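You operate a simulated robot arm through the tools that you are given. There is no shell and no other tool.

You are at the controls of a simulated robot arm. One attempt, no reset.

## Task
Press the orange and green blocks down into their marked gaps.
Fine: each in the gap with its colour; slide the yellow bridge over them last.

The check looks at the end state, three seconds after you hand in, the way a careful person would. Anything else that was tipped, shoved, dropped, spilled or broken makes it a failure.

## Robot
A 6-joint arm with a two-finger parallel gripper, fixed in place. Base frame: the origin is at the foot of the arm, x ahead of it, y to its left, z up. Readings come in mm, rad, newtons and seconds.
With the tool pointing down near the work surface it reaches from about 160 to 400 mm from the base axis. Its first joint turns from -1.152 to 1.152 rad. Payload 1.57 kg.
The tool frame sits at the grasp point between the pads (the TCP): z along the fingers, y along the line on which they close. The tips reach 30 mm beyond it. The gripper opens to 80 mm. The fingers are 17 mm wide and 12 mm thick; the gripper's body (40 by 82 mm) begins 80 mm behind the TCP.
Orientation is that of the tool frame in the base frame, as a unit quaternion [w, x, y, z]. With the fingers straight down and closing along the base's y, the tool's x points along the base's -x, its y along +y and its z along -z.

## Interface
- The arm moves only by the tool jog_arm. Its argument "motion" is a list of rows, each a list of 2 entries, a list of its own where there are three numbers: the shift along the tool's x, y, z in m, then the turn, a rotation vector about the tool's x, y, z in rad. In form: [[[tx, ty, tz], [rx, ry, rz]], ...]. A call has 1 to 20 rows; each row shifts and turns the commanded pose from where the row before left it, along the tool's axes as they then stand. "grip" is the finger opening in m, from 0 to 0.08, set as the call begins (left out, the last holds). A row lasts 0.2 s, in which the tool goes at most 50 mm and 0.15 rad; a call with a longer step from one row to the next is refused whole, and so is a gripper value outside its range. Where a pose cannot be reached the arm comes as near as it can. A force on the tool above 70 N (or 10 N above the force at the start of the call, whichever is more), or a blocked arm, ends the call early, and 0.2 s more pass. Each finger travels about 153 mm/s and halts on what it meets, pressing with about 43 N; the grip force reading is that of the motor and also rises with nothing between the fingers. The clock runs only during rows and for 0.2 s after the last one: add rows that do not move to give the fingers time. It gives the time, the measured TCP pose, the force on the tool (base axes), the opening and the grip force at its end, in the units of the frame above (readings bear some noise), with the torque about the TCP (base axes, N m) and any sound that the robot's microphone picked up.
- Cameras (640 x 400 px; columns grow to the right, rows downward): "scene" is fixed at [51.2, -344.8, 412.4]; the picture's right is [0.73, -0.68, 0.00], its down [-0.51, -0.54, -0.67] and it looks along [0.46, 0.49, -0.74] (base axes); focal length 214 px, centre (320, 200). "wrist" rides on the gripper at [72, -7, -122] in the tool frame; the picture's right is [0.09, 1.00, 0.00], its down [-0.84, 0.08, -0.54] and it looks along [-0.54, 0.05, 0.84] (tool axes); focal length 238 px, centre (320, 200). There is no depth. A picture from a camera that has moved, and an enlarged one, comes with that camera's place and axes in the base frame and with its lens. The place of the scene camera against the robot may be out by one fixed shift of up to 12 mm in any direction.
- capture(camera): a new picture of that camera. The clock stands still meanwhile.
- close_up(camera, box): a new picture of the part [left, top, right, bottom] of that camera's present view, enlarged. The clock stands still meanwhile.
- close_job(): hands the job in; it is judged then, once.

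Places have to be worked out from the pictures, the camera data and where the tool is seen. Open the gripper and draw the arm clear of the work before you hand the job in, unless the task says otherwise.

The tools are called as a command line: name --argument value ..., lists and objects as JSON in quotes. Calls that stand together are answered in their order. jog_arm: Moves the arm, as the interface text tells. Its arguments: {"type":"object","properties":{"motion":{"type":"array","items":{"type":"array"}},"grip":{"type":"number"}},"required":["motion"]} The other tools are called the same way: capture (camera) takes a picture; close_up (camera, box) takes an enlarged picture of a part of a camera's view; close_job () hands the job in.

At the start:

```text
clock: 0.0
ee_pos: [264.9, -66.2, 229.5]
ee_rot: [0.0, -0.001, 1.0, 0.0]
force: [0.0, 0.1, -0.2]
wrist_torque: [-0.02, 0.0, 0.03]
opening: 80.1
finger_force: 0.1
```

scene: 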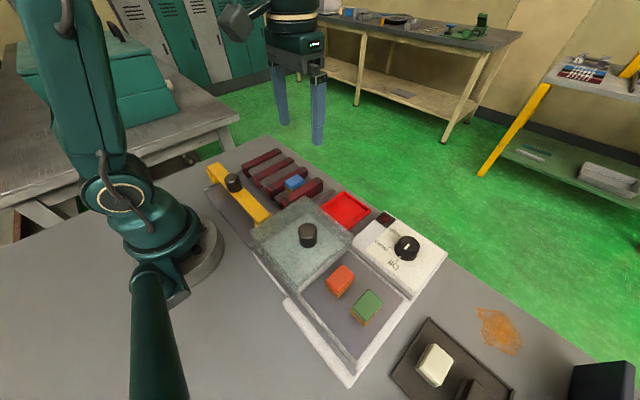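
wrist: 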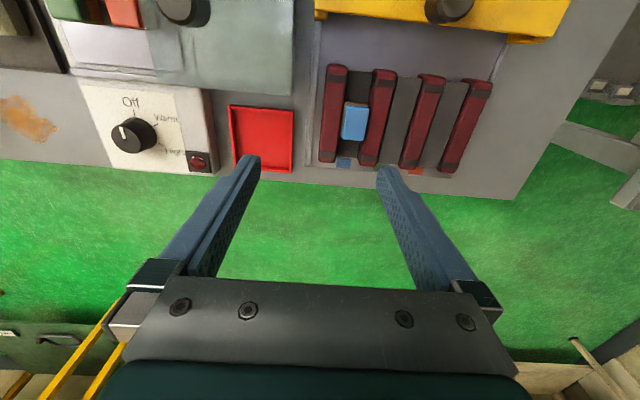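

The scene shows a tray with orange and green blocks (partly under a lidded glass cover?), a rack with dark red ribs with a blue block in one gap, and a yellow bridge with a knob. I take enlarged views to see the details before moving.

close_up --camera "scene" --box '[190, 120, 350, 240]'

close_up --camera "scene" --box '[240, 190, 440, 390]'

close_up --camera "wrist" --box '[220, 0, 580, 210]'

close_up --camera "wrist" --box '[0, 0, 320, 200]'

```text
3.33 times, centred on (270, 180) of scene
camera zoom: at [51.2, -344.8, 412.4], right [0.73, -0.68, 0.0], down [-0.51, -0.54, -0.67], along [0.46, 0.49, -0.74], focal length 715 px, centre (487, 267)
```

zoom: 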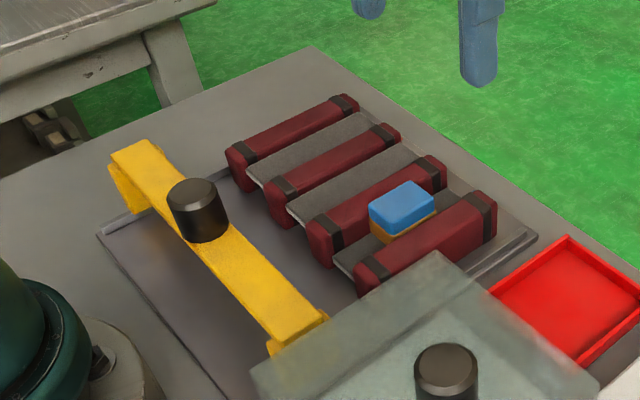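

```text
2.00 times, centred on (340, 290) of scene
camera zoom: at [51.2, -344.8, 412.4], right [0.73, -0.68, 0.0], down [-0.51, -0.54, -0.67], along [0.46, 0.49, -0.74], focal length 429 px, centre (280, 20)
```

zoom: 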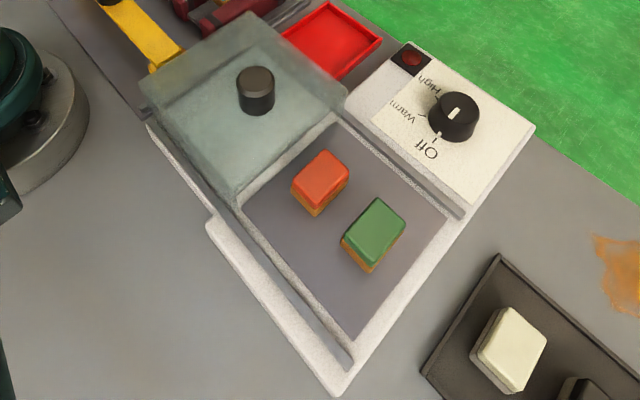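

```text
1.78 times, centred on (400, 105) of wrist
camera zoom: at [193.8, -71.9, 352.9], right [-0.09, 1.0, 0.0], down [0.84, 0.08, 0.54], along [0.54, 0.05, -0.84], focal length 424 px, centre (178, 369)
```

zoom: 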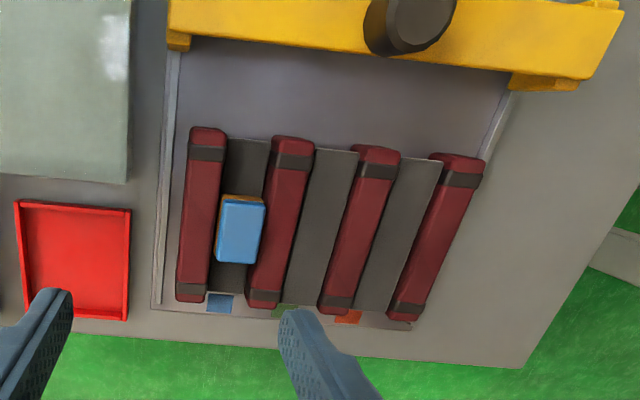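

```text
2.00 times, centred on (160, 100) of wrist
camera zoom: at [193.8, -71.9, 352.9], right [-0.09, 1.0, 0.0], down [0.84, 0.08, 0.54], along [0.54, 0.05, -0.84], focal length 477 px, centre (640, 400)
```

zoom: 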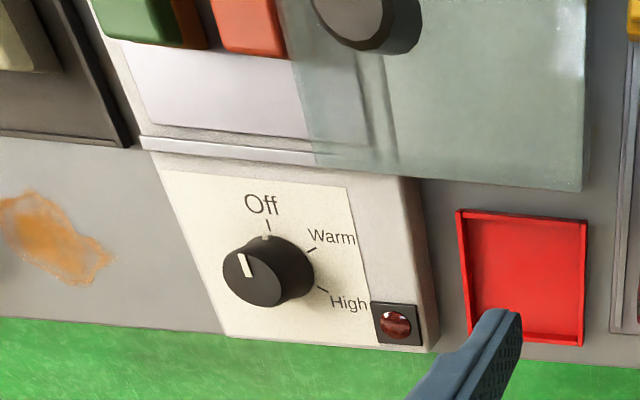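

The rack has three gaps marked blue, green, orange at the far edge; blue is already seated, and the bridge stands nearer the base. I raise the arm and turn the wrist camera to look toward -y at the tray with the two loose blocks.

jog_arm --motion '[[[0.0217, -0.028, -0.01], [0, 0, 0]], [[0.0217, -0.028, -0.01], [0, 0, 0]], [[0.0217, -0.028, -0.01], [0, 0, 0]], [[0, 0, 0], [0, 0, 0.15]], [[0, 0, 0], [0, 0, 0.15]], [[0, 0, 0], [0, 0, 0.15]], [[0, 0, 0], [0, 0, 0.15]], [[0, 0, 0], [0, 0, 0.15]], [[0, 0, 0], [0, 0, 0.15]], [[0, 0, 0], [0, 0, 0.15]], [[0, 0, 0], [0, 0, 0.15]], [[0, 0, 0], [0, 0, 0.15]], [[0, 0, 0], [0, 0, 0.15]], [[0, 0, 0], [0, 0, 0.0708]]]'

capture --camera "wrist"

capture --camera "scene"

```text
clock: 3.0
ee_pos: [200.9, -148.6, 259.2]
ee_rot: [0.0, 0.706, 0.708, 0.0]
force: [-0.2, -0.4, -0.4]
wrist_torque: [0.02, 0.02, -0.02]
opening: 80.1
finger_force: 0.1
```

```text
taken
camera wrist: at [194.1, -77.0, 382.8], right [1.0, 0.09, 0.0], down [0.08, -0.84, 0.54], along [0.05, -0.54, -0.84], focal length 238 px, centre (320, 200)
```

wrist: 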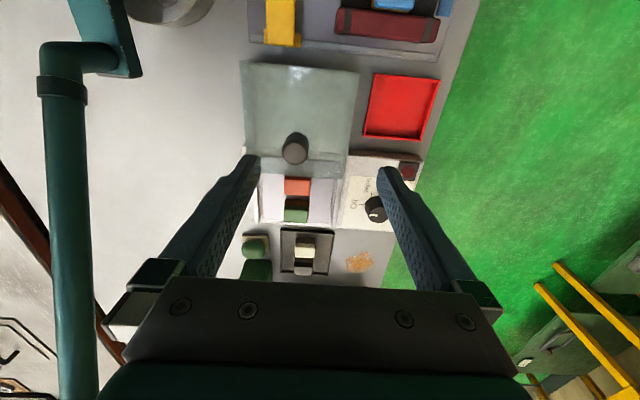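

```text
taken
```

scene: 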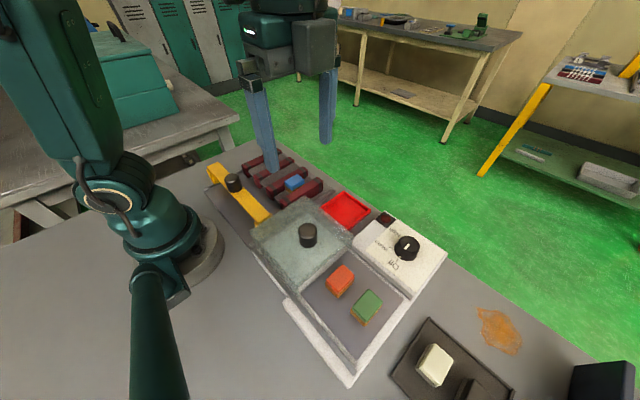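

The wrist view now covers the tray and lid. I enlarge it to measure the blocks and the lid.

close_up --camera "wrist" --box '[230, 50, 430, 175]'

close_up --camera "wrist" --box '[230, 150, 390, 250]'

```text
3.20 times, centred on (330, 112) of wrist
camera zoom: at [194.1, -77.0, 382.8], right [1.0, 0.09, 0.0], down [0.08, -0.84, 0.54], along [0.05, -0.54, -0.84], focal length 763 px, centre (288, 480)
```

zoom: 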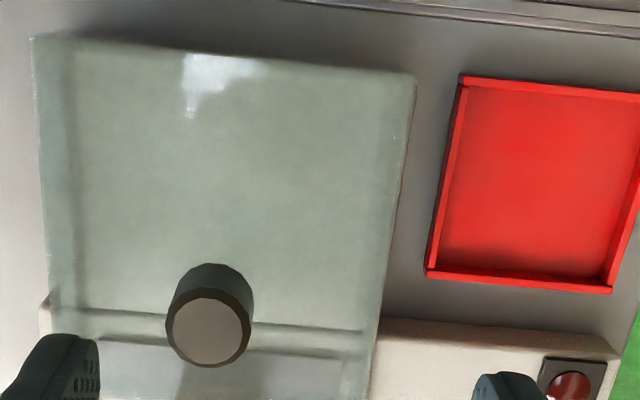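

```text
4.00 times, centred on (310, 200) of wrist
camera zoom: at [194.1, -77.0, 382.8], right [1.0, 0.09, 0.0], down [0.08, -0.84, 0.54], along [0.05, -0.54, -0.84], focal length 953 px, centre (360, 200)
```

zoom: 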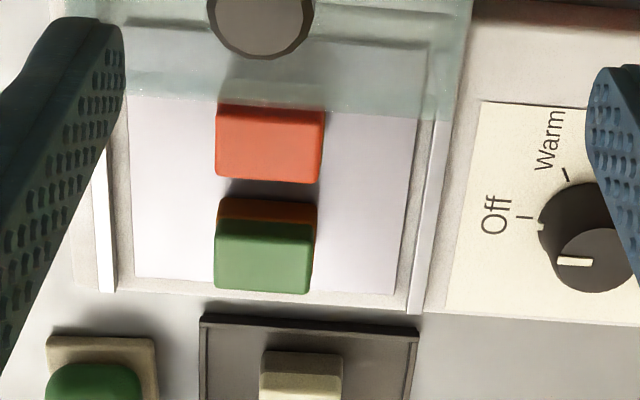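

The two views are too close together to triangulate, so I move the camera about 100 mm over toward the blocks for a proper baseline.

jog_arm --motion '[[[-0.034, -0.0033, 0.0133], [0, 0, 0]], [[-0.034, -0.0033, 0.0133], [0, 0, 0]], [[-0.034, -0.0033, 0.0133], [0, 0, 0]], [[0, 0, 0], [0, 0, 0]]]'

capture --camera "wrist"

close_up --camera "wrist" --box '[220, 50, 420, 175]'

close_up --camera "scene" --box '[240, 180, 440, 380]'

```text
clock: 4.0
ee_pos: [190.5, -252.1, 221.3]
ee_rot: [0.0, 0.707, 0.707, 0.001]
force: [0.8, 0.2, 0.5]
wrist_torque: [0.02, 0.02, 0.02]
opening: 79.7
finger_force: 0.0
```

```text
taken
camera wrist: at [184.2, -180.2, 344.2], right [1.0, 0.09, 0.0], down [0.08, -0.84, 0.54], along [0.05, -0.54, -0.84], focal length 238 px, centre (320, 200)
```

wrist: 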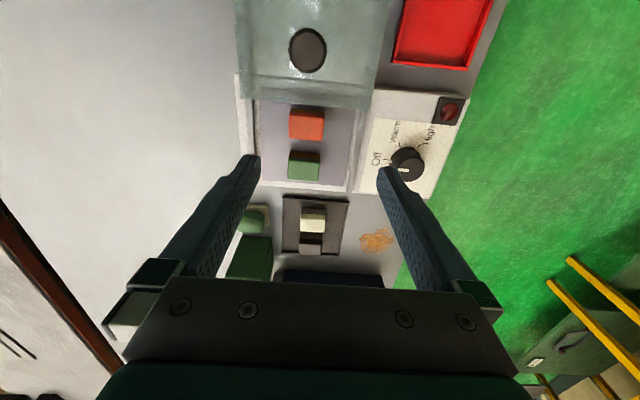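

```text
3.20 times, centred on (320, 112) of wrist
camera zoom: at [184.2, -180.2, 344.2], right [1.0, 0.09, 0.0], down [0.08, -0.84, 0.54], along [0.05, -0.54, -0.84], focal length 763 px, centre (320, 480)
```

zoom: 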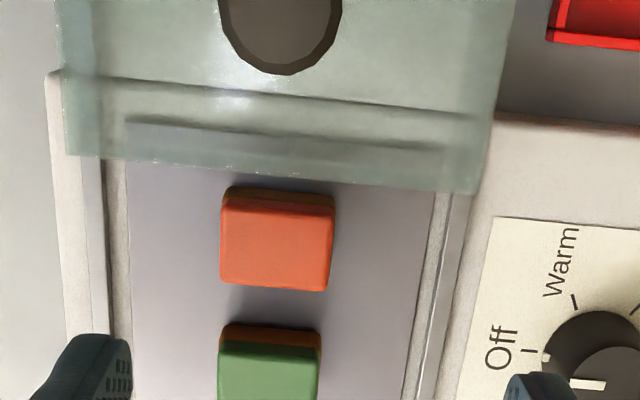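

```text
2.00 times, centred on (340, 280) of scene
camera zoom: at [51.2, -344.8, 412.4], right [0.73, -0.68, 0.0], down [-0.51, -0.54, -0.67], along [0.46, 0.49, -0.74], focal length 429 px, centre (280, 40)
```

zoom: 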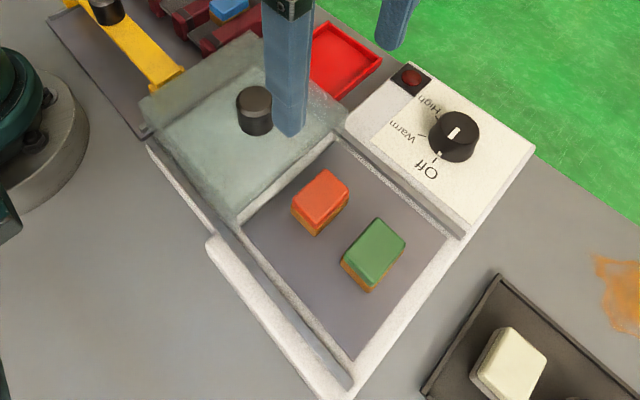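

From the two wrist views I get: orange block top at z≈64, centre ≈(177,-262), about 40 (x) × 30 (y); green ≈(176,-317); lid edge at y≈-231, z≈87, so there is room. Next I go over the rack with the same orientation to measure gaps from two places.

jog_arm --motion '[[[0.032, 0.0075, -0.0024], [0, 0, 0]], [[0.032, 0.0075, -0.0024], [0, 0, 0]], [[0.032, 0.0075, -0.0024], [0, 0, 0]], [[0.032, 0.0075, -0.0024], [0, 0, 0]], [[0.032, 0.0075, -0.0024], [0, 0, 0]], [[0.032, 0.0075, -0.0024], [0, 0, 0]], [[0.032, 0.0075, -0.0024], [0, 0, 0]], [[0.032, 0.0075, -0.0024], [0, 0, 0]], [[0, 0, 0], [0, 0, 0]], [[0, 0, 0], [0, 0, 0]]]'

capture --camera "wrist"

close_up --camera "wrist" --box '[200, 60, 456, 220]'

```text
clock: 6.2
ee_pos: [250.5, 5.5, 238.5]
ee_rot: [0.0, 0.706, 0.708, 0.001]
force: [-0.5, -0.5, -1.0]
wrist_torque: [-0.01, -0.02, 0.02]
opening: 80.0
finger_force: 0.0
```

```text
taken
camera wrist: at [244.3, 77.5, 361.8], right [1.0, 0.09, 0.0], down [0.08, -0.84, 0.54], along [0.05, -0.54, -0.84], focal length 238 px, centre (320, 200)
```

wrist: 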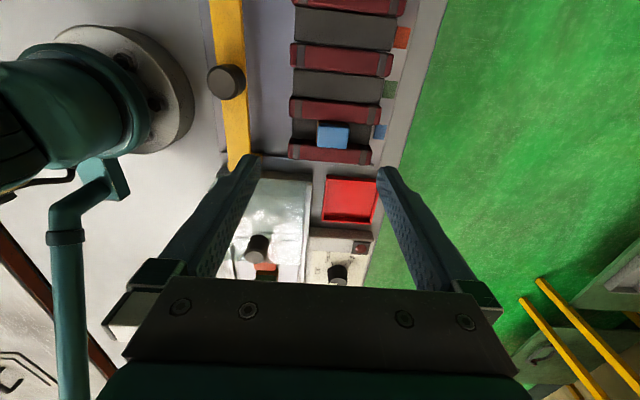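

```text
2.50 times, centred on (328, 140) of wrist
camera zoom: at [244.3, 77.5, 361.8], right [1.0, 0.09, 0.0], down [0.08, -0.84, 0.54], along [0.05, -0.54, -0.84], focal length 596 px, centre (300, 350)
```

zoom: 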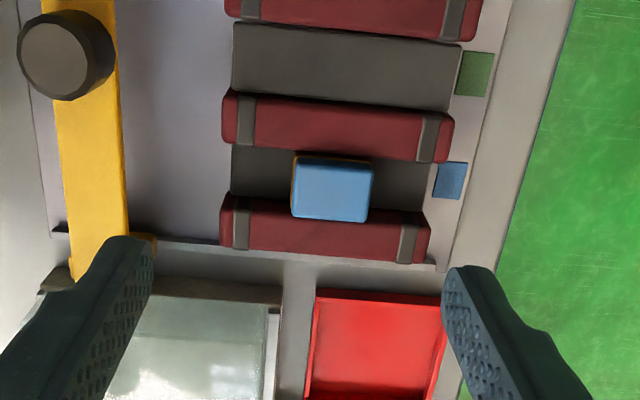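

All three gaps and the colour marks show clearly here. I shift +80 mm in y for a second view to triangulate the heights.

jog_arm --motion '[[[0.03, 0, 0], [0, 0, 0]], [[0.03, 0, 0], [0, 0, 0]], [[0.03, 0, 0], [0, 0, 0]], [[0, 0, 0], [0, 0, 0]], [[0, 0, 0], [0, 0, 0]]]'

capture --camera "wrist"

close_up --camera "wrist" --box '[200, 60, 456, 220]'

close_up --camera "wrist" --box '[200, 0, 456, 160]'

```text
clock: 7.4
ee_pos: [250.1, 94.6, 239.3]
ee_rot: [0.001, 0.707, 0.707, 0.0]
force: [-0.4, 0.2, 0.7]
wrist_torque: [0.02, 0.0, -0.03]
opening: 80.1
finger_force: 0.1
```

```text
taken
camera wrist: at [243.5, 167.2, 362.4], right [1.0, 0.09, 0.0], down [0.08, -0.84, 0.54], along [0.05, -0.54, -0.84], focal length 238 px, centre (320, 200)
```

wrist: 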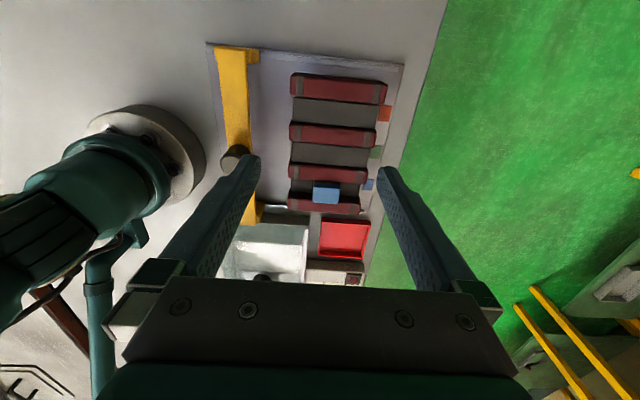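

```text
2.50 times, centred on (328, 140) of wrist
camera zoom: at [243.5, 167.2, 362.4], right [1.0, 0.09, 0.0], down [0.08, -0.84, 0.54], along [0.05, -0.54, -0.84], focal length 596 px, centre (300, 350)
```

zoom: 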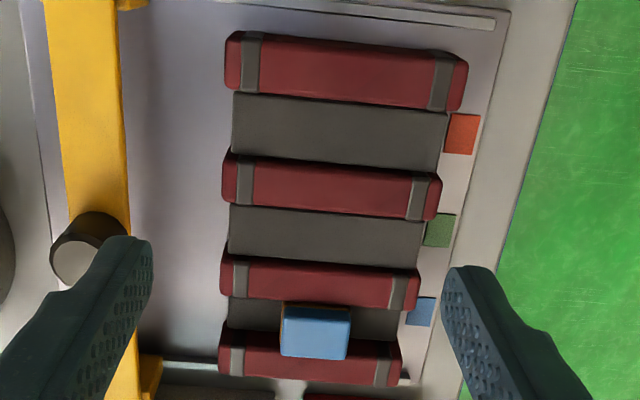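

```text
2.50 times, centred on (328, 80) of wrist
camera zoom: at [243.5, 167.2, 362.4], right [1.0, 0.09, 0.0], down [0.08, -0.84, 0.54], along [0.05, -0.54, -0.84], focal length 596 px, centre (300, 500)
```

zoom: 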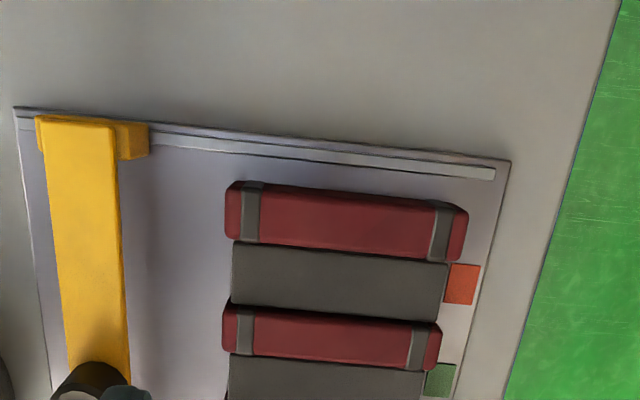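

Triangulating: the blue block sits with its top at z≈55 centred (270,-20); ribs are about 58 mm apart with tops at z≈45, so the green gap is centred about (270,38) and the orange about (270,96), each ~36 mm wide. I now go over the orange block at a safe height with the fingers narrowed to 62 mm.

jog_arm --motion '[[[-0.03566, -0.00735, 0], [0, 0, 0]], [[-0.03566, -0.00735, 0], [0, 0, 0]], [[-0.03566, -0.00735, 0], [0, 0, 0]], [[-0.03566, -0.00735, 0], [0, 0, 0]], [[-0.03566, -0.00735, 0], [0, 0, 0]], [[-0.03566, -0.00735, 0], [0, 0, 0]], [[-0.03566, -0.00735, 0], [0, 0, 0]], [[-0.03566, -0.00735, 0], [0, 0, 0]], [[-0.03566, -0.00735, 0], [0, 0, 0]], [[-0.03566, -0.00735, 0], [0, 0, 0]], [[0, 0, 0.03], [0, 0, 0]], [[0, 0, 0.03], [0, 0, 0]], [[0, 0, 0.029], [0, 0, 0]], [[0, 0, 0], [0, 0, 0]], [[0, 0, 0], [0, 0, 0]]]' --grip 0.062

capture --camera "wrist"

close_up --camera "scene" --box '[220, 150, 460, 350]'

```text
clock: 10.6
ee_pos: [177.3, -261.4, 150.4]
ee_rot: [0.0, 0.707, 0.707, 0.001]
force: [-0.6, -0.8, 0.5]
wrist_torque: [0.01, 0.02, -0.02]
opening: 62.1
finger_force: 0.0
```

```text
taken
camera wrist: at [171.1, -190.0, 274.1], right [1.0, 0.09, 0.0], down [0.08, -0.84, 0.54], along [0.05, -0.54, -0.84], focal length 238 px, centre (320, 200)
```

wrist: 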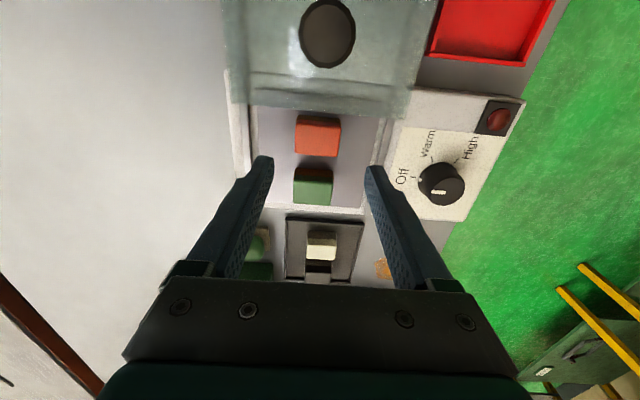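

```text
2.00 times, centred on (340, 250) of scene
camera zoom: at [51.2, -344.8, 412.4], right [0.73, -0.68, 0.0], down [-0.51, -0.54, -0.67], along [0.46, 0.49, -0.74], focal length 429 px, centre (280, 100)
```

zoom: 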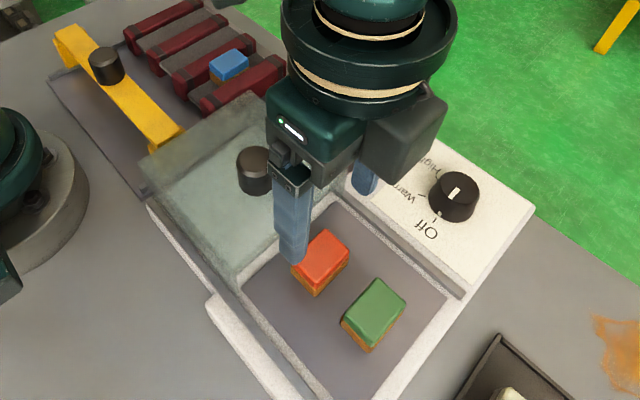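

The gripper is above the orange block; I check the alignment with an enlarged view before descending.

close_up --camera "wrist" --box '[240, 80, 400, 220]'

```text
2.86 times, centred on (320, 150) of wrist
camera zoom: at [171.1, -190.0, 274.1], right [1.0, 0.09, 0.0], down [0.08, -0.84, 0.54], along [0.05, -0.54, -0.84], focal length 681 px, centre (320, 343)
```

zoom: 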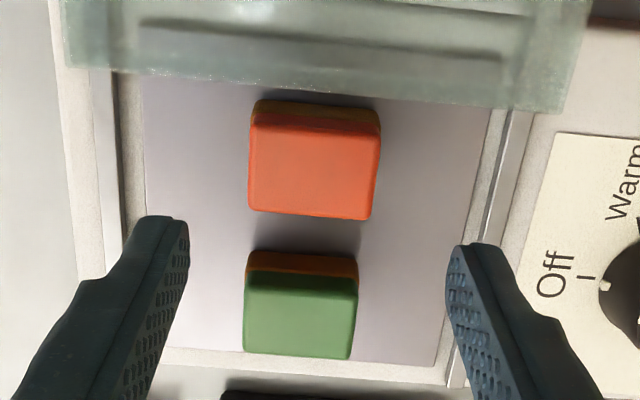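

Alignment is good (block centre ≈(175.5,-262), bottom near z≈30). I descend to TCP z≈72 so the tips straddle the block without touching the floor.

jog_arm --motion '[[[-0.0006, -0.0015, 0.0195], [0, 0, 0]], [[0, 0, 0.0195], [0, 0, 0]], [[0, 0, 0.0195], [0, 0, 0]], [[0, 0, 0.0195], [0, 0, 0]], [[0, 0, 0], [0, 0, 0]], [[0, 0, 0], [0, 0, 0]]]'

capture --camera "wrist"

close_up --camera "scene" --box '[240, 180, 420, 340]'

```text
clock: 12.0
ee_pos: [176.5, -263.2, 71.2]
ee_rot: [0.0, 0.706, 0.708, 0.0]
force: [0.4, -0.5, 0.5]
wrist_torque: [-0.01, -0.03, 0.0]
opening: 62.0
finger_force: 0.0
```

```text
taken
camera wrist: at [169.6, -190.8, 195.1], right [1.0, 0.09, 0.0], down [0.08, -0.84, 0.54], along [0.05, -0.54, -0.84], focal length 238 px, centre (320, 200)
```

wrist: 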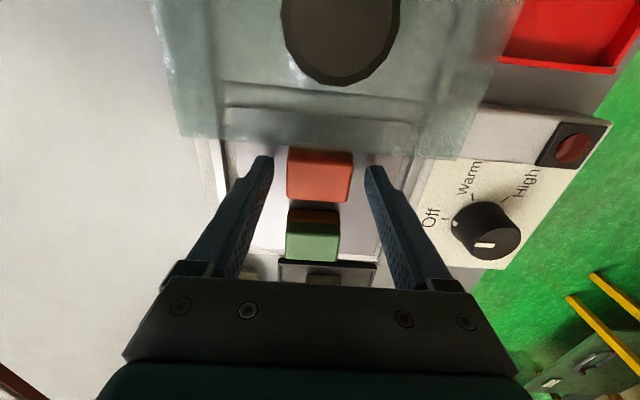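

```text
2.50 times, centred on (330, 260) of scene
camera zoom: at [51.2, -344.8, 412.4], right [0.73, -0.68, 0.0], down [-0.51, -0.54, -0.67], along [0.46, 0.49, -0.74], focal length 536 px, centre (295, 50)
```

zoom: 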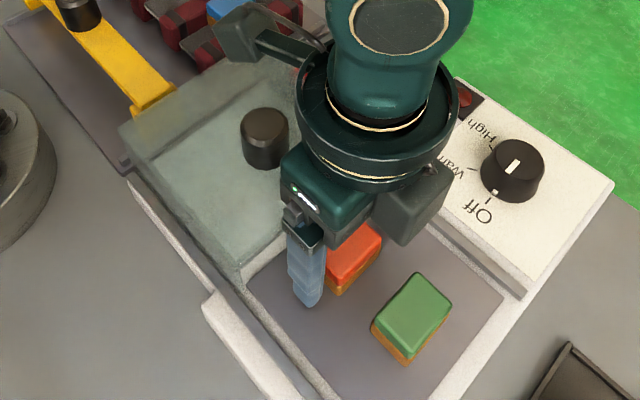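

The fingers straddle the orange block with nothing touching. I close on it.

jog_arm --motion '[[[0, 0, 0], [0, 0, 0]], [[0, 0, 0], [0, 0, 0]], [[0, 0, 0], [0, 0, 0]]]' --grip 0.03

capture --camera "wrist"

```text
clock: 12.8
ee_pos: [176.5, -262.7, 71.6]
ee_rot: [0.001, 0.706, 0.708, 0.0]
force: [1.2, 1.4, -0.2]
wrist_torque: [-0.01, 0.02, 0.0]
opening: 41.0
finger_force: 43.3
```

```text
taken
camera wrist: at [169.7, -190.8, 195.3], right [1.0, 0.09, 0.0], down [0.08, -0.84, 0.54], along [0.05, -0.54, -0.84], focal length 238 px, centre (320, 200)
```

wrist: 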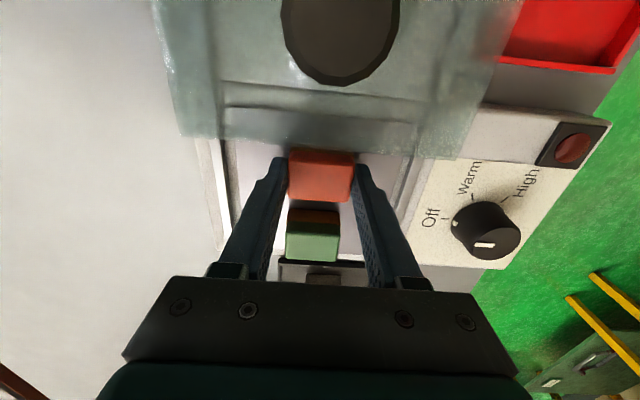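

Gripped at 41 mm with full force. I lift straight up 90 mm.

jog_arm --motion '[[[0, 0, -0.01], [0, 0, 0]], [[0, 0, -0.02], [0, 0, 0]], [[0, 0, -0.02], [0, 0, 0]], [[0, 0, -0.02], [0, 0, 0]], [[0, 0, -0.02], [0, 0, 0]], [[0, 0, 0], [0, 0, 0]]]'

capture --camera "wrist"

capture --camera "scene"

```text
clock: 14.2
ee_pos: [175.9, -262.8, 163.4]
ee_rot: [0.0, 0.706, 0.708, 0.0]
force: [0.1, -0.4, -0.7]
wrist_torque: [0.0, 0.02, 0.01]
opening: 40.9
finger_force: 42.9
```

```text
taken
camera wrist: at [169.9, -190.7, 285.7], right [1.0, 0.09, 0.0], down [0.08, -0.84, 0.54], along [0.05, -0.54, -0.84], focal length 238 px, centre (320, 200)
```

wrist: 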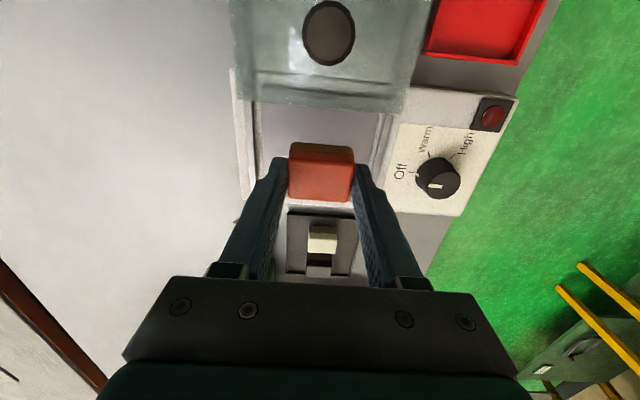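

```text
taken
```

scene: 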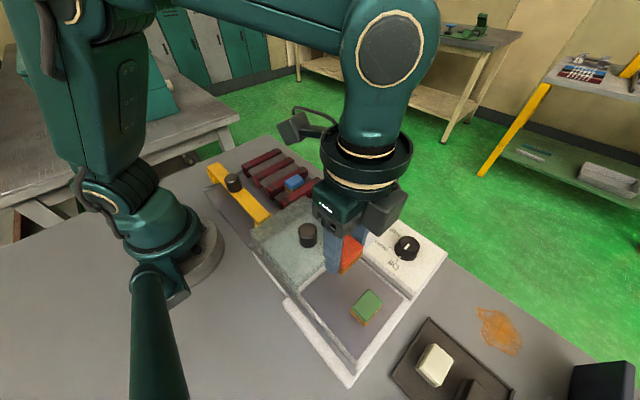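

Block is held; the green one stayed put. I carry it at height to over the orange gap at about (270,96).

jog_arm --motion '[[[0, 0, -0.02], [0, 0, 0]], [[0.03264, 0.00855, 0], [0, 0, 0]], [[0.03264, 0.00855, 0], [0, 0, 0]], [[0.03264, 0.00855, 0], [0, 0, 0]], [[0.03264, 0.00855, 0], [0, 0, 0]], [[0.03264, 0.00855, 0], [0, 0, 0]], [[0.03264, 0.00855, 0], [0, 0, 0]], [[0.03264, 0.00855, 0], [0, 0, 0]], [[0.03264, 0.00855, 0], [0, 0, 0]], [[0.03264, 0.00855, 0], [0, 0, 0]], [[0.03264, 0.00855, 0], [0, 0, 0]], [[0.03264, 0.00855, 0], [0, 0, 0]], [[0, 0, 0], [0, 0, 0]], [[0, 0, 0], [0, 0, 0]]]'

capture --camera "wrist"

close_up --camera "wrist" --box '[220, 60, 420, 220]'

capture --camera "scene"

```text
clock: 17.2
ee_pos: [269.4, 96.6, 181.8]
ee_rot: [0.0, 0.706, 0.708, 0.0]
force: [0.0, 0.2, 0.0]
wrist_torque: [0.0, 0.01, -0.02]
opening: 40.5
finger_force: 43.3
```

```text
taken
camera wrist: at [263.4, 168.1, 305.1], right [1.0, 0.09, 0.0], down [0.08, -0.84, 0.54], along [0.05, -0.54, -0.84], focal length 238 px, centre (320, 200)
```

wrist: 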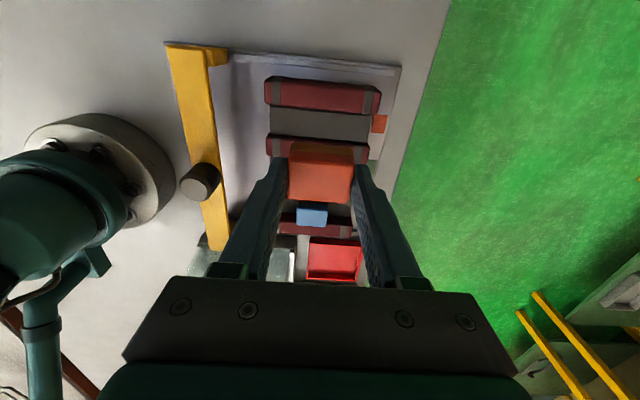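

```text
2.50 times, centred on (320, 140) of wrist
camera zoom: at [263.4, 168.1, 305.1], right [1.0, 0.09, 0.0], down [0.08, -0.84, 0.54], along [0.05, -0.54, -0.84], focal length 596 px, centre (320, 350)
```

zoom: 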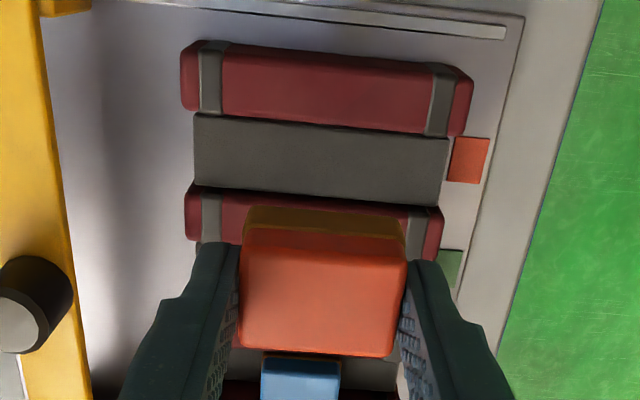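

```text
taken
```

scene: 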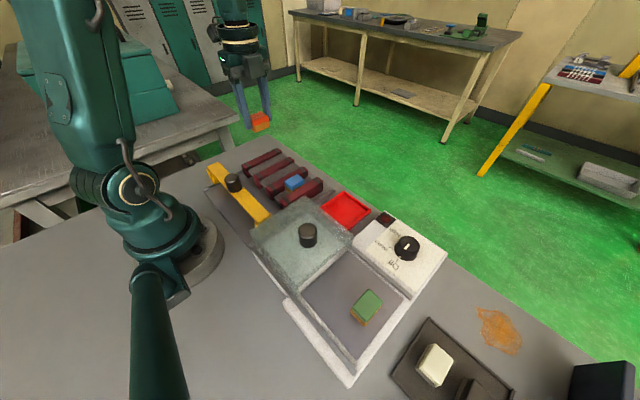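

Block is above the gap; from this view the gap's centre is about y≈95.5. I adjust slightly and descend until the block bottom is just above the rib tops, then look.

jog_arm --motion '[[[-0.0012, 0.0006, 0.02], [0, 0, 0]], [[0, 0, 0.02], [0, 0, 0]], [[0, 0, 0.02], [0, 0, 0]], [[0, 0, 0.02], [0, 0, 0]], [[0, 0, 0.006], [0, 0, 0]], [[0, 0, 0], [0, 0, 0]], [[0, 0, 0], [0, 0, 0]]]'

close_up --camera "wrist" --box '[200, 60, 440, 220]'

close_up --camera "scene" --box '[190, 100, 350, 220]'

```text
clock: 18.8
ee_pos: [270.4, 94.1, 95.1]
ee_rot: [0.0, 0.707, 0.708, 0.0]
force: [0.3, -0.4, 0.8]
wrist_torque: [0.02, 0.01, 0.01]
opening: 41.1
finger_force: 42.9
```

```text
2.50 times, centred on (320, 140) of wrist
camera zoom: at [263.8, 166.3, 219.0], right [1.0, 0.09, 0.0], down [0.08, -0.84, 0.54], along [0.05, -0.54, -0.84], focal length 596 px, centre (320, 350)
```

zoom: 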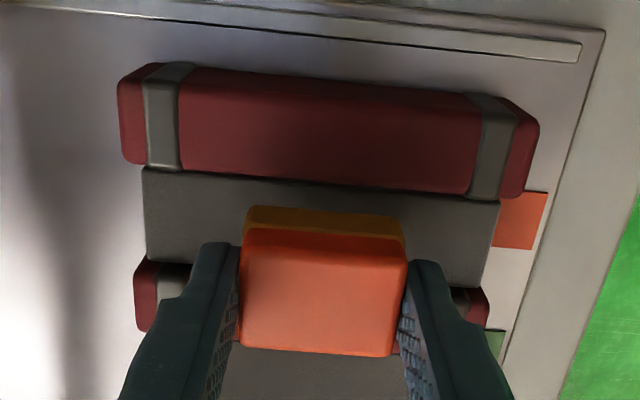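

```text
3.33 times, centred on (270, 160) of scene
camera zoom: at [51.2, -344.8, 412.4], right [0.73, -0.68, 0.0], down [-0.51, -0.54, -0.67], along [0.46, 0.49, -0.74], focal length 715 px, centre (487, 333)
```

zoom: 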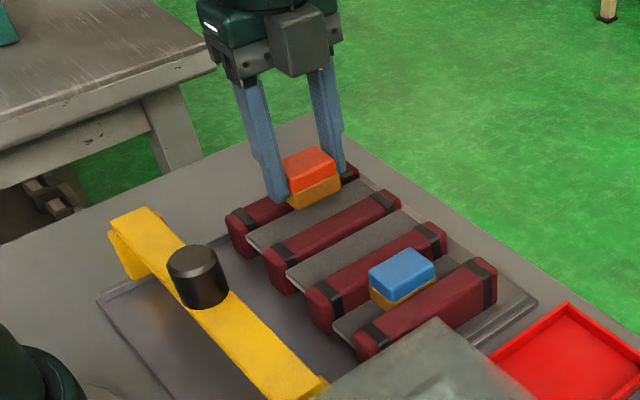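

The block is centred between the ribs (about 95 vs gap 95.5). I lower it into the gap slowly, watching the force.

jog_arm --motion '[[[0.0006, 0, 0.005], [0, 0, 0]], [[0, 0, 0.005], [0, 0, 0]], [[0, 0, 0.005], [0, 0, 0]], [[0, 0, 0.005], [0, 0, 0]], [[0, 0, 0], [0, 0, 0]]]'

close_up --camera "wrist" --box '[200, 60, 440, 220]'

close_up --camera "scene" --box '[210, 130, 330, 220]'

```text
clock: 20.0
ee_pos: [270.5, 95.9, 76.4]
ee_rot: [0.0, 0.707, 0.708, 0.0]
force: [-0.3, 0.1, 1.0]
wrist_torque: [-0.01, 0.02, -0.01]
opening: 40.8
finger_force: 42.8
```

```text
2.50 times, centred on (320, 140) of wrist
camera zoom: at [263.7, 167.2, 199.0], right [1.0, 0.09, 0.0], down [0.08, -0.84, 0.54], along [0.05, -0.54, -0.84], focal length 596 px, centre (320, 350)
```

zoom: 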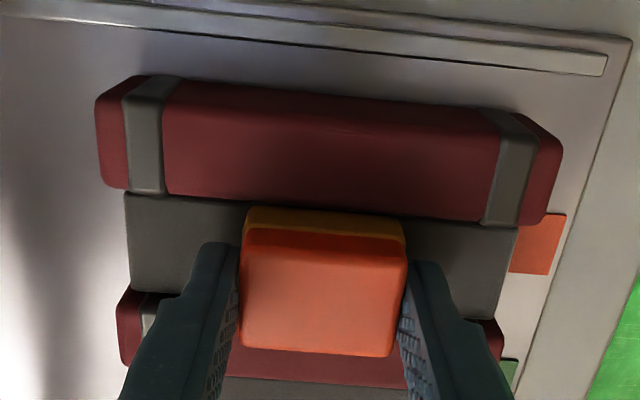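

```text
4.44 times, centred on (270, 175) of scene
camera zoom: at [51.2, -344.8, 412.4], right [0.73, -0.68, 0.0], down [-0.51, -0.54, -0.67], along [0.46, 0.49, -0.74], focal length 953 px, centre (542, 311)
```

zoom: 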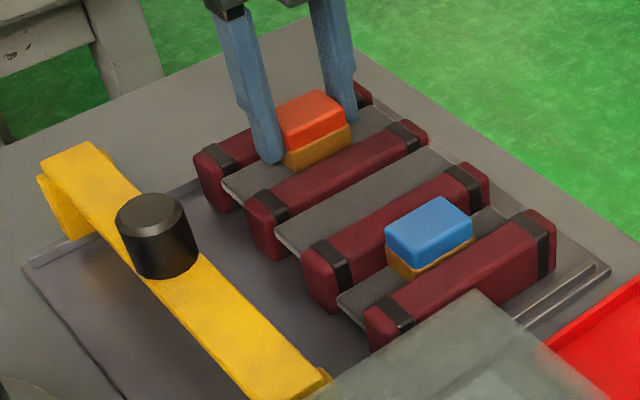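

No contact yet; the block is entering the gap. I continue down in small steps.

jog_arm --motion '[[[-0.0006, 0, 0.002], [0, 0, 0]], [[0, 0, 0.002], [0, 0, 0]], [[0, 0, 0.002], [0, 0, 0]], [[0, 0, 0], [0, 0, 0]]]'

close_up --camera "scene" --box '[210, 130, 330, 220]'

```text
clock: 21.0
ee_pos: [270.9, 94.2, 69.5]
ee_rot: [0.0, 0.706, 0.708, 0.0]
force: [0.9, 0.3, 1.9]
wrist_torque: [0.03, 0.0, -0.01]
opening: 40.7
finger_force: 42.9
```

```text
4.44 times, centred on (270, 175) of scene
camera zoom: at [51.2, -344.8, 412.4], right [0.73, -0.68, 0.0], down [-0.51, -0.54, -0.67], along [0.46, 0.49, -0.74], focal length 953 px, centre (542, 311)
```

zoom: 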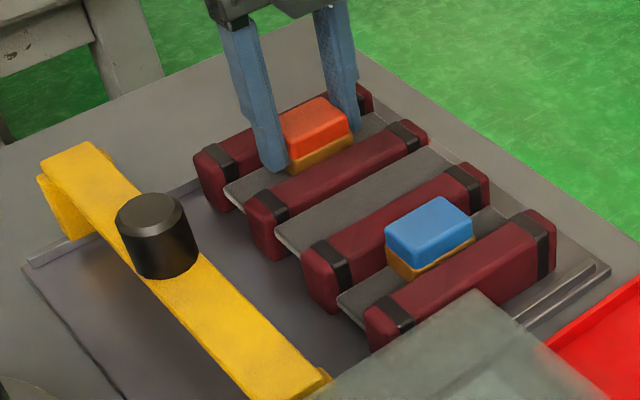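

The block now looks nearly as low as blue. I go on in 1.5 mm steps and watch for contact force.

jog_arm --motion '[[[0, 0, 0.0015], [0, 0, 0]], [[0, 0, 0.0015], [0, 0, 0]], [[0, 0, 0], [0, 0, 0]]]'

```text
clock: 21.8
ee_pos: [270.6, 95.6, 67.2]
ee_rot: [0.0, 0.707, 0.707, 0.0]
force: [1.1, -1.1, 2.5]
wrist_torque: [-0.02, -0.02, -0.01]
opening: 41.0
finger_force: 43.0
```

Only about 2.5 N so far; I continue two more steps.

jog_arm --motion '[[[0, 0, 0.0015], [0, 0, 0]], [[0, 0, 0.0015], [0, 0, 0]], [[0, 0, 0], [0, 0, 0]]]'

close_up --camera "scene" --box '[210, 130, 330, 220]'

close_up --camera "wrist" --box '[200, 60, 440, 220]'

```text
clock: 22.6
ee_pos: [271.0, 95.3, 64.5]
ee_rot: [0.0, 0.707, 0.708, 0.0]
force: [-0.4, 0.8, 2.9]
wrist_torque: [0.02, 0.01, 0.0]
opening: 41.0
finger_force: 43.2
```

```text
4.44 times, centred on (270, 175) of scene
camera zoom: at [51.2, -344.8, 412.4], right [0.73, -0.68, 0.0], down [-0.51, -0.54, -0.67], along [0.46, 0.49, -0.74], focal length 953 px, centre (542, 311)
```

zoom: 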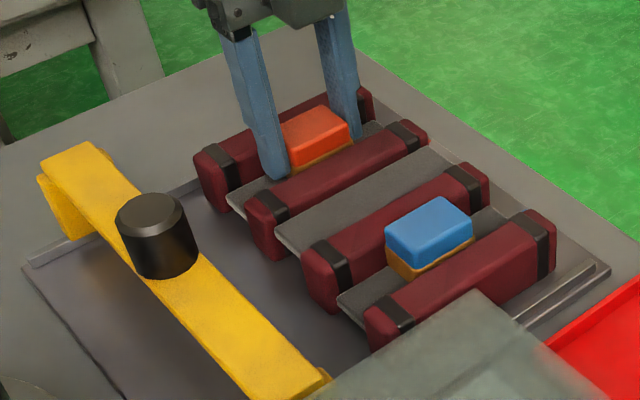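

```text
2.50 times, centred on (320, 140) of wrist
camera zoom: at [264.3, 166.8, 187.0], right [1.0, 0.09, 0.0], down [0.08, -0.84, 0.54], along [0.05, -0.54, -0.84], focal length 596 px, centre (320, 350)
```

zoom: 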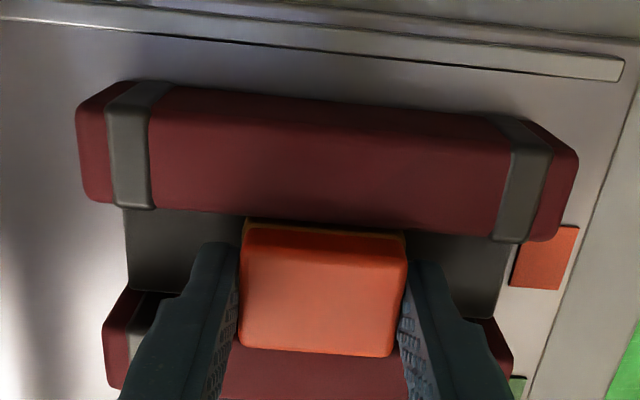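

The grey plate under the block yields like a spring (its corner has sunk, ~3 N), and blue's plate appears sunk more than the others, so it likely latches. I keep pressing in small steps, watching force and sound.

jog_arm --motion '[[[0, 0, 0.001], [0, 0, 0]], [[0, 0, 0.001], [0, 0, 0]], [[0, 0, 0], [0, 0, 0]]]'

```text
clock: 23.4
ee_pos: [272.0, 95.9, 61.7]
ee_rot: [0.001, 0.706, 0.708, 0.001]
force: [-7.8, -1.0, 37.6]
wrist_torque: [-0.03, 0.31, 0.01]
opening: 40.9
finger_force: 43.2
```

Force rose sharply to 38 N: the plate has bottomed (no sound noted). I look before deciding.

close_up --camera "scene" --box '[210, 130, 330, 220]'

close_up --camera "wrist" --box '[200, 60, 440, 220]'

```text
4.44 times, centred on (270, 175) of scene
camera zoom: at [51.1, -344.8, 412.4], right [0.73, -0.68, 0.0], down [-0.51, -0.54, -0.67], along [0.46, 0.49, -0.74], focal length 953 px, centre (542, 311)
```

zoom: 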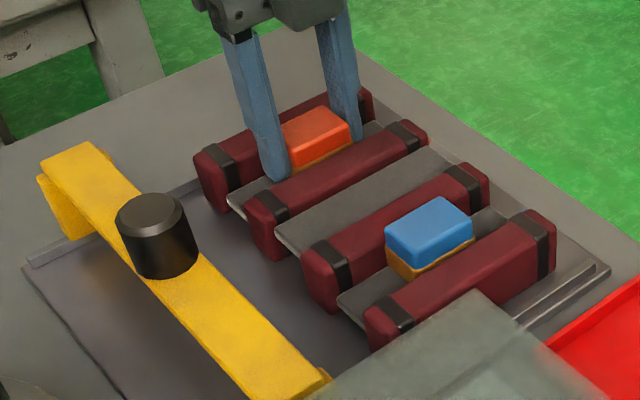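

```text
2.50 times, centred on (320, 140) of wrist
camera zoom: at [264.4, 166.9, 185.6], right [1.0, 0.09, 0.0], down [0.08, -0.84, 0.54], along [0.05, -0.54, -0.84], focal length 596 px, centre (320, 350)
```

zoom: 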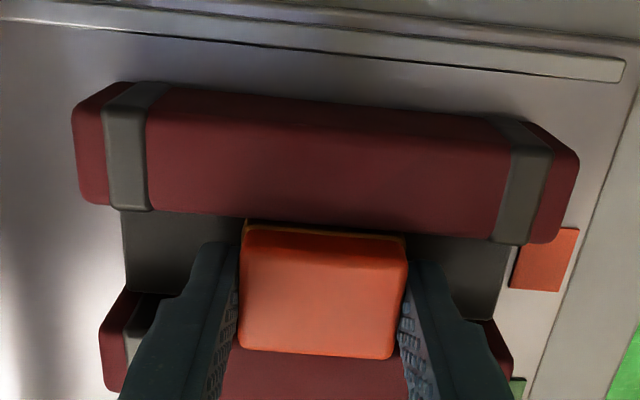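

The plate has reached its stop, at a level comparable to blue. I press just slightly harder (about 0.4 mm) to seat it firmly, still below the limit.

jog_arm --motion '[[[0, 0, 0.0004], [0, 0, 0]], [[0, 0, 0], [0, 0, 0]]]'

```text
clock: 24.0
ee_pos: [270.5, 94.2, 61.9]
ee_rot: [0.001, 0.706, 0.708, 0.002]
force: [-3.2, -2.1, 34.8]
wrist_torque: [-0.12, 0.16, 0.0]
opening: 40.9
finger_force: 43.5
```

Force levels at ~35 N (block seated, grip about to slide). I open the fingers a little to see whether the block stays down.

jog_arm --motion '[[[0, 0, 0], [0, 0, 0]], [[0, 0, 0], [0, 0, 0]], [[0, 0, 0], [0, 0, 0]]]' --grip 0.05

close_up --camera "scene" --box '[210, 130, 330, 220]'

close_up --camera "wrist" --box '[200, 60, 440, 220]'

```text
clock: 24.8
ee_pos: [269.8, 94.4, 61.9]
ee_rot: [0.0, 0.707, 0.707, 0.0]
force: [0.4, 0.1, -0.4]
wrist_torque: [0.02, -0.04, 0.0]
opening: 50.0
finger_force: 0.0
```

```text
4.44 times, centred on (270, 175) of scene
camera zoom: at [51.2, -344.8, 412.4], right [0.73, -0.68, 0.0], down [-0.51, -0.54, -0.67], along [0.46, 0.49, -0.74], focal length 953 px, centre (542, 311)
```

zoom: 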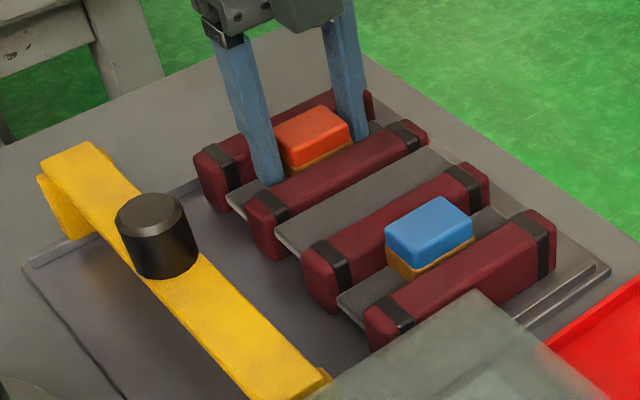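

```text
2.50 times, centred on (320, 140) of wrist
camera zoom: at [263.9, 166.8, 184.7], right [1.0, 0.09, 0.0], down [0.08, -0.84, 0.54], along [0.05, -0.54, -0.84], focal length 596 px, centre (320, 350)
```

zoom: 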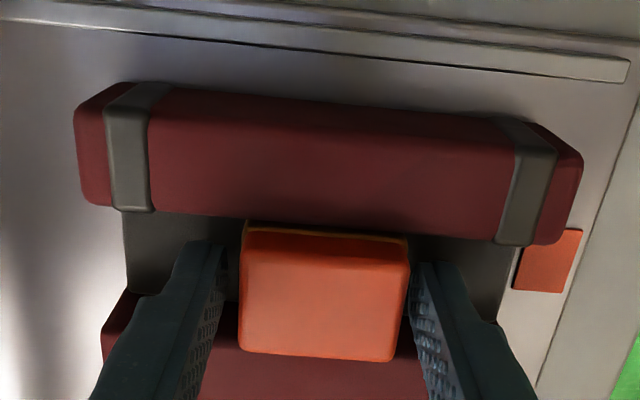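

The block stays down with the plate sunk. I withdraw straight up and check again.

jog_arm --motion '[[[0, 0, -0.01], [0, 0, 0]], [[0, 0, -0.02], [0, 0, 0]], [[0, 0, -0.03], [0, 0, 0]], [[0, 0, -0.03], [0, 0, 0]], [[0, 0, -0.03], [0, 0, 0]], [[0, 0, 0], [0, 0, 0]]]'

close_up --camera "scene" --box '[210, 130, 330, 220]'

close_up --camera "wrist" --box '[200, 60, 440, 220]'

```text
clock: 26.2
ee_pos: [270.8, 96.2, 181.7]
ee_rot: [0.001, 0.706, 0.708, -0.001]
force: [-1.1, -0.7, 0.5]
wrist_torque: [0.03, 0.02, -0.01]
opening: 50.1
finger_force: 0.0
```

```text
4.44 times, centred on (270, 175) of scene
camera zoom: at [51.2, -344.8, 412.4], right [0.73, -0.68, 0.0], down [-0.51, -0.54, -0.67], along [0.46, 0.49, -0.74], focal length 953 px, centre (542, 311)
```

zoom: 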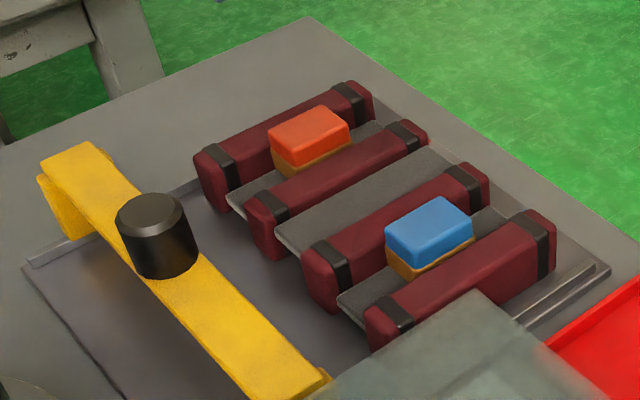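

```text
2.50 times, centred on (320, 140) of wrist
camera zoom: at [264.3, 167.7, 305.1], right [1.0, 0.09, 0.0], down [0.08, -0.84, 0.54], along [0.05, -0.54, -0.84], focal length 596 px, centre (320, 350)
```

zoom: 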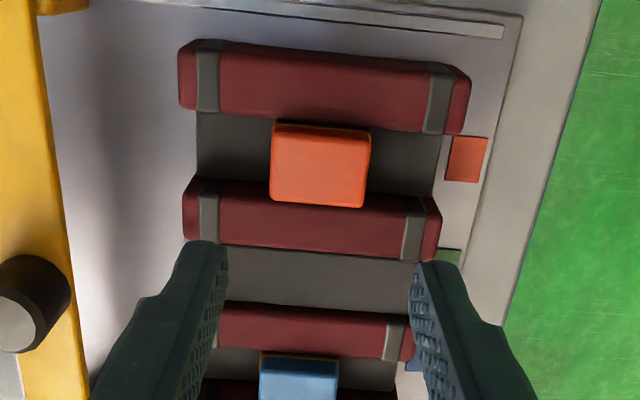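

Orange is seated and its plate stays down like blue's. Next I go to the green block at about (176,-317) with the fingers at 62 mm.

jog_arm --motion '[[[-0.0344, -0.0079, 0], [0, 0, 0]], [[-0.0344, -0.0079, 0], [0, 0, 0]], [[-0.0344, -0.0079, 0], [0, 0, 0]], [[-0.0344, -0.0079, 0], [0, 0, 0]], [[-0.0344, -0.0079, 0], [0, 0, 0]], [[-0.0344, -0.0079, 0], [0, 0, 0]], [[-0.0344, -0.0079, 0], [0, 0, 0]], [[-0.0344, -0.0079, 0], [0, 0, 0]], [[-0.0344, -0.0079, 0], [0, 0, 0]], [[-0.0344, -0.0079, 0], [0, 0, 0]], [[-0.0344, -0.0079, 0], [0, 0, 0]], [[-0.0344, -0.0079, 0], [0, 0, 0]], [[0, 0, 0.02], [0, 0, 0]], [[0, 0, 0.02], [0, 0, 0]], [[0, 0, 0], [0, 0, 0]], [[0, 0, 0], [0, 0, 0]]]' --grip 0.062

close_up --camera "wrist" --box '[200, 60, 440, 220]'

capture --camera "scene"

```text
clock: 29.6
ee_pos: [176.3, -318.2, 142.9]
ee_rot: [-0.001, 0.706, 0.708, 0.0]
force: [0.7, 0.1, 0.5]
wrist_torque: [-0.01, 0.0, -0.02]
opening: 62.0
finger_force: 0.0
```

```text
2.50 times, centred on (320, 140) of wrist
camera zoom: at [169.9, -246.1, 264.9], right [1.0, 0.09, 0.0], down [0.08, -0.84, 0.54], along [0.05, -0.54, -0.84], focal length 596 px, centre (320, 350)
```

zoom: 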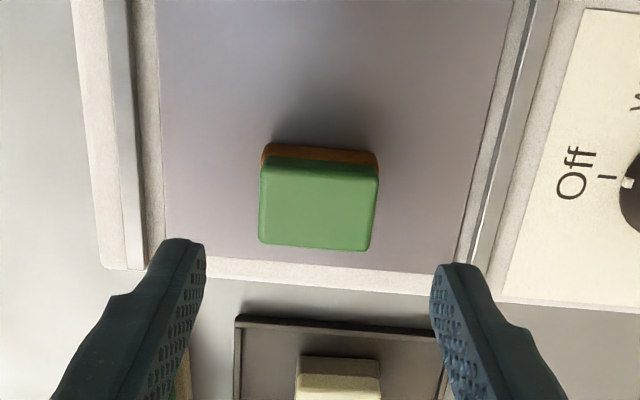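

```text
taken
```

scene: 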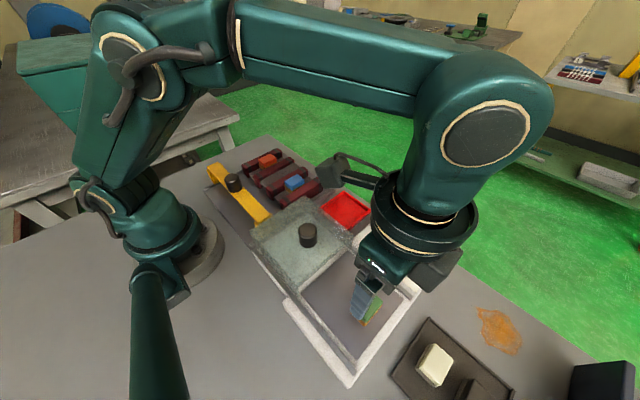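

The green block is aligned under the gripper (centre ≈(176,-318)). I descend to the same grasp height, then close.

jog_arm --motion '[[[0, 0, 0.018], [0, 0, 0]], [[0, 0, 0.018], [0, 0, 0]], [[0, 0, 0.018], [0, 0, 0]], [[0, 0, 0.0175], [0, 0, 0]], [[0, 0, 0], [0, 0, 0]], [[0, 0, 0], [0, 0, 0]]]'

capture --camera "wrist"

```text
clock: 31.0
ee_pos: [176.7, -317.3, 68.8]
ee_rot: [0.001, 0.706, 0.708, 0.0]
force: [-0.1, 0.5, -0.1]
wrist_torque: [0.02, -0.02, 0.0]
opening: 62.2
finger_force: 0.0
```

```text
taken
camera wrist: at [170.1, -245.8, 193.0], right [1.0, 0.09, 0.0], down [0.08, -0.84, 0.54], along [0.05, -0.54, -0.84], focal length 238 px, centre (320, 200)
```

wrist: 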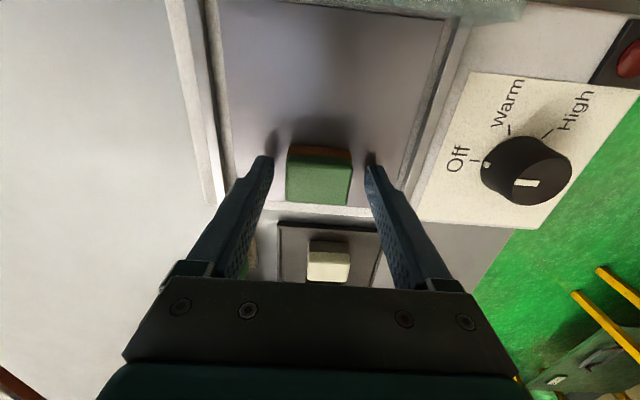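

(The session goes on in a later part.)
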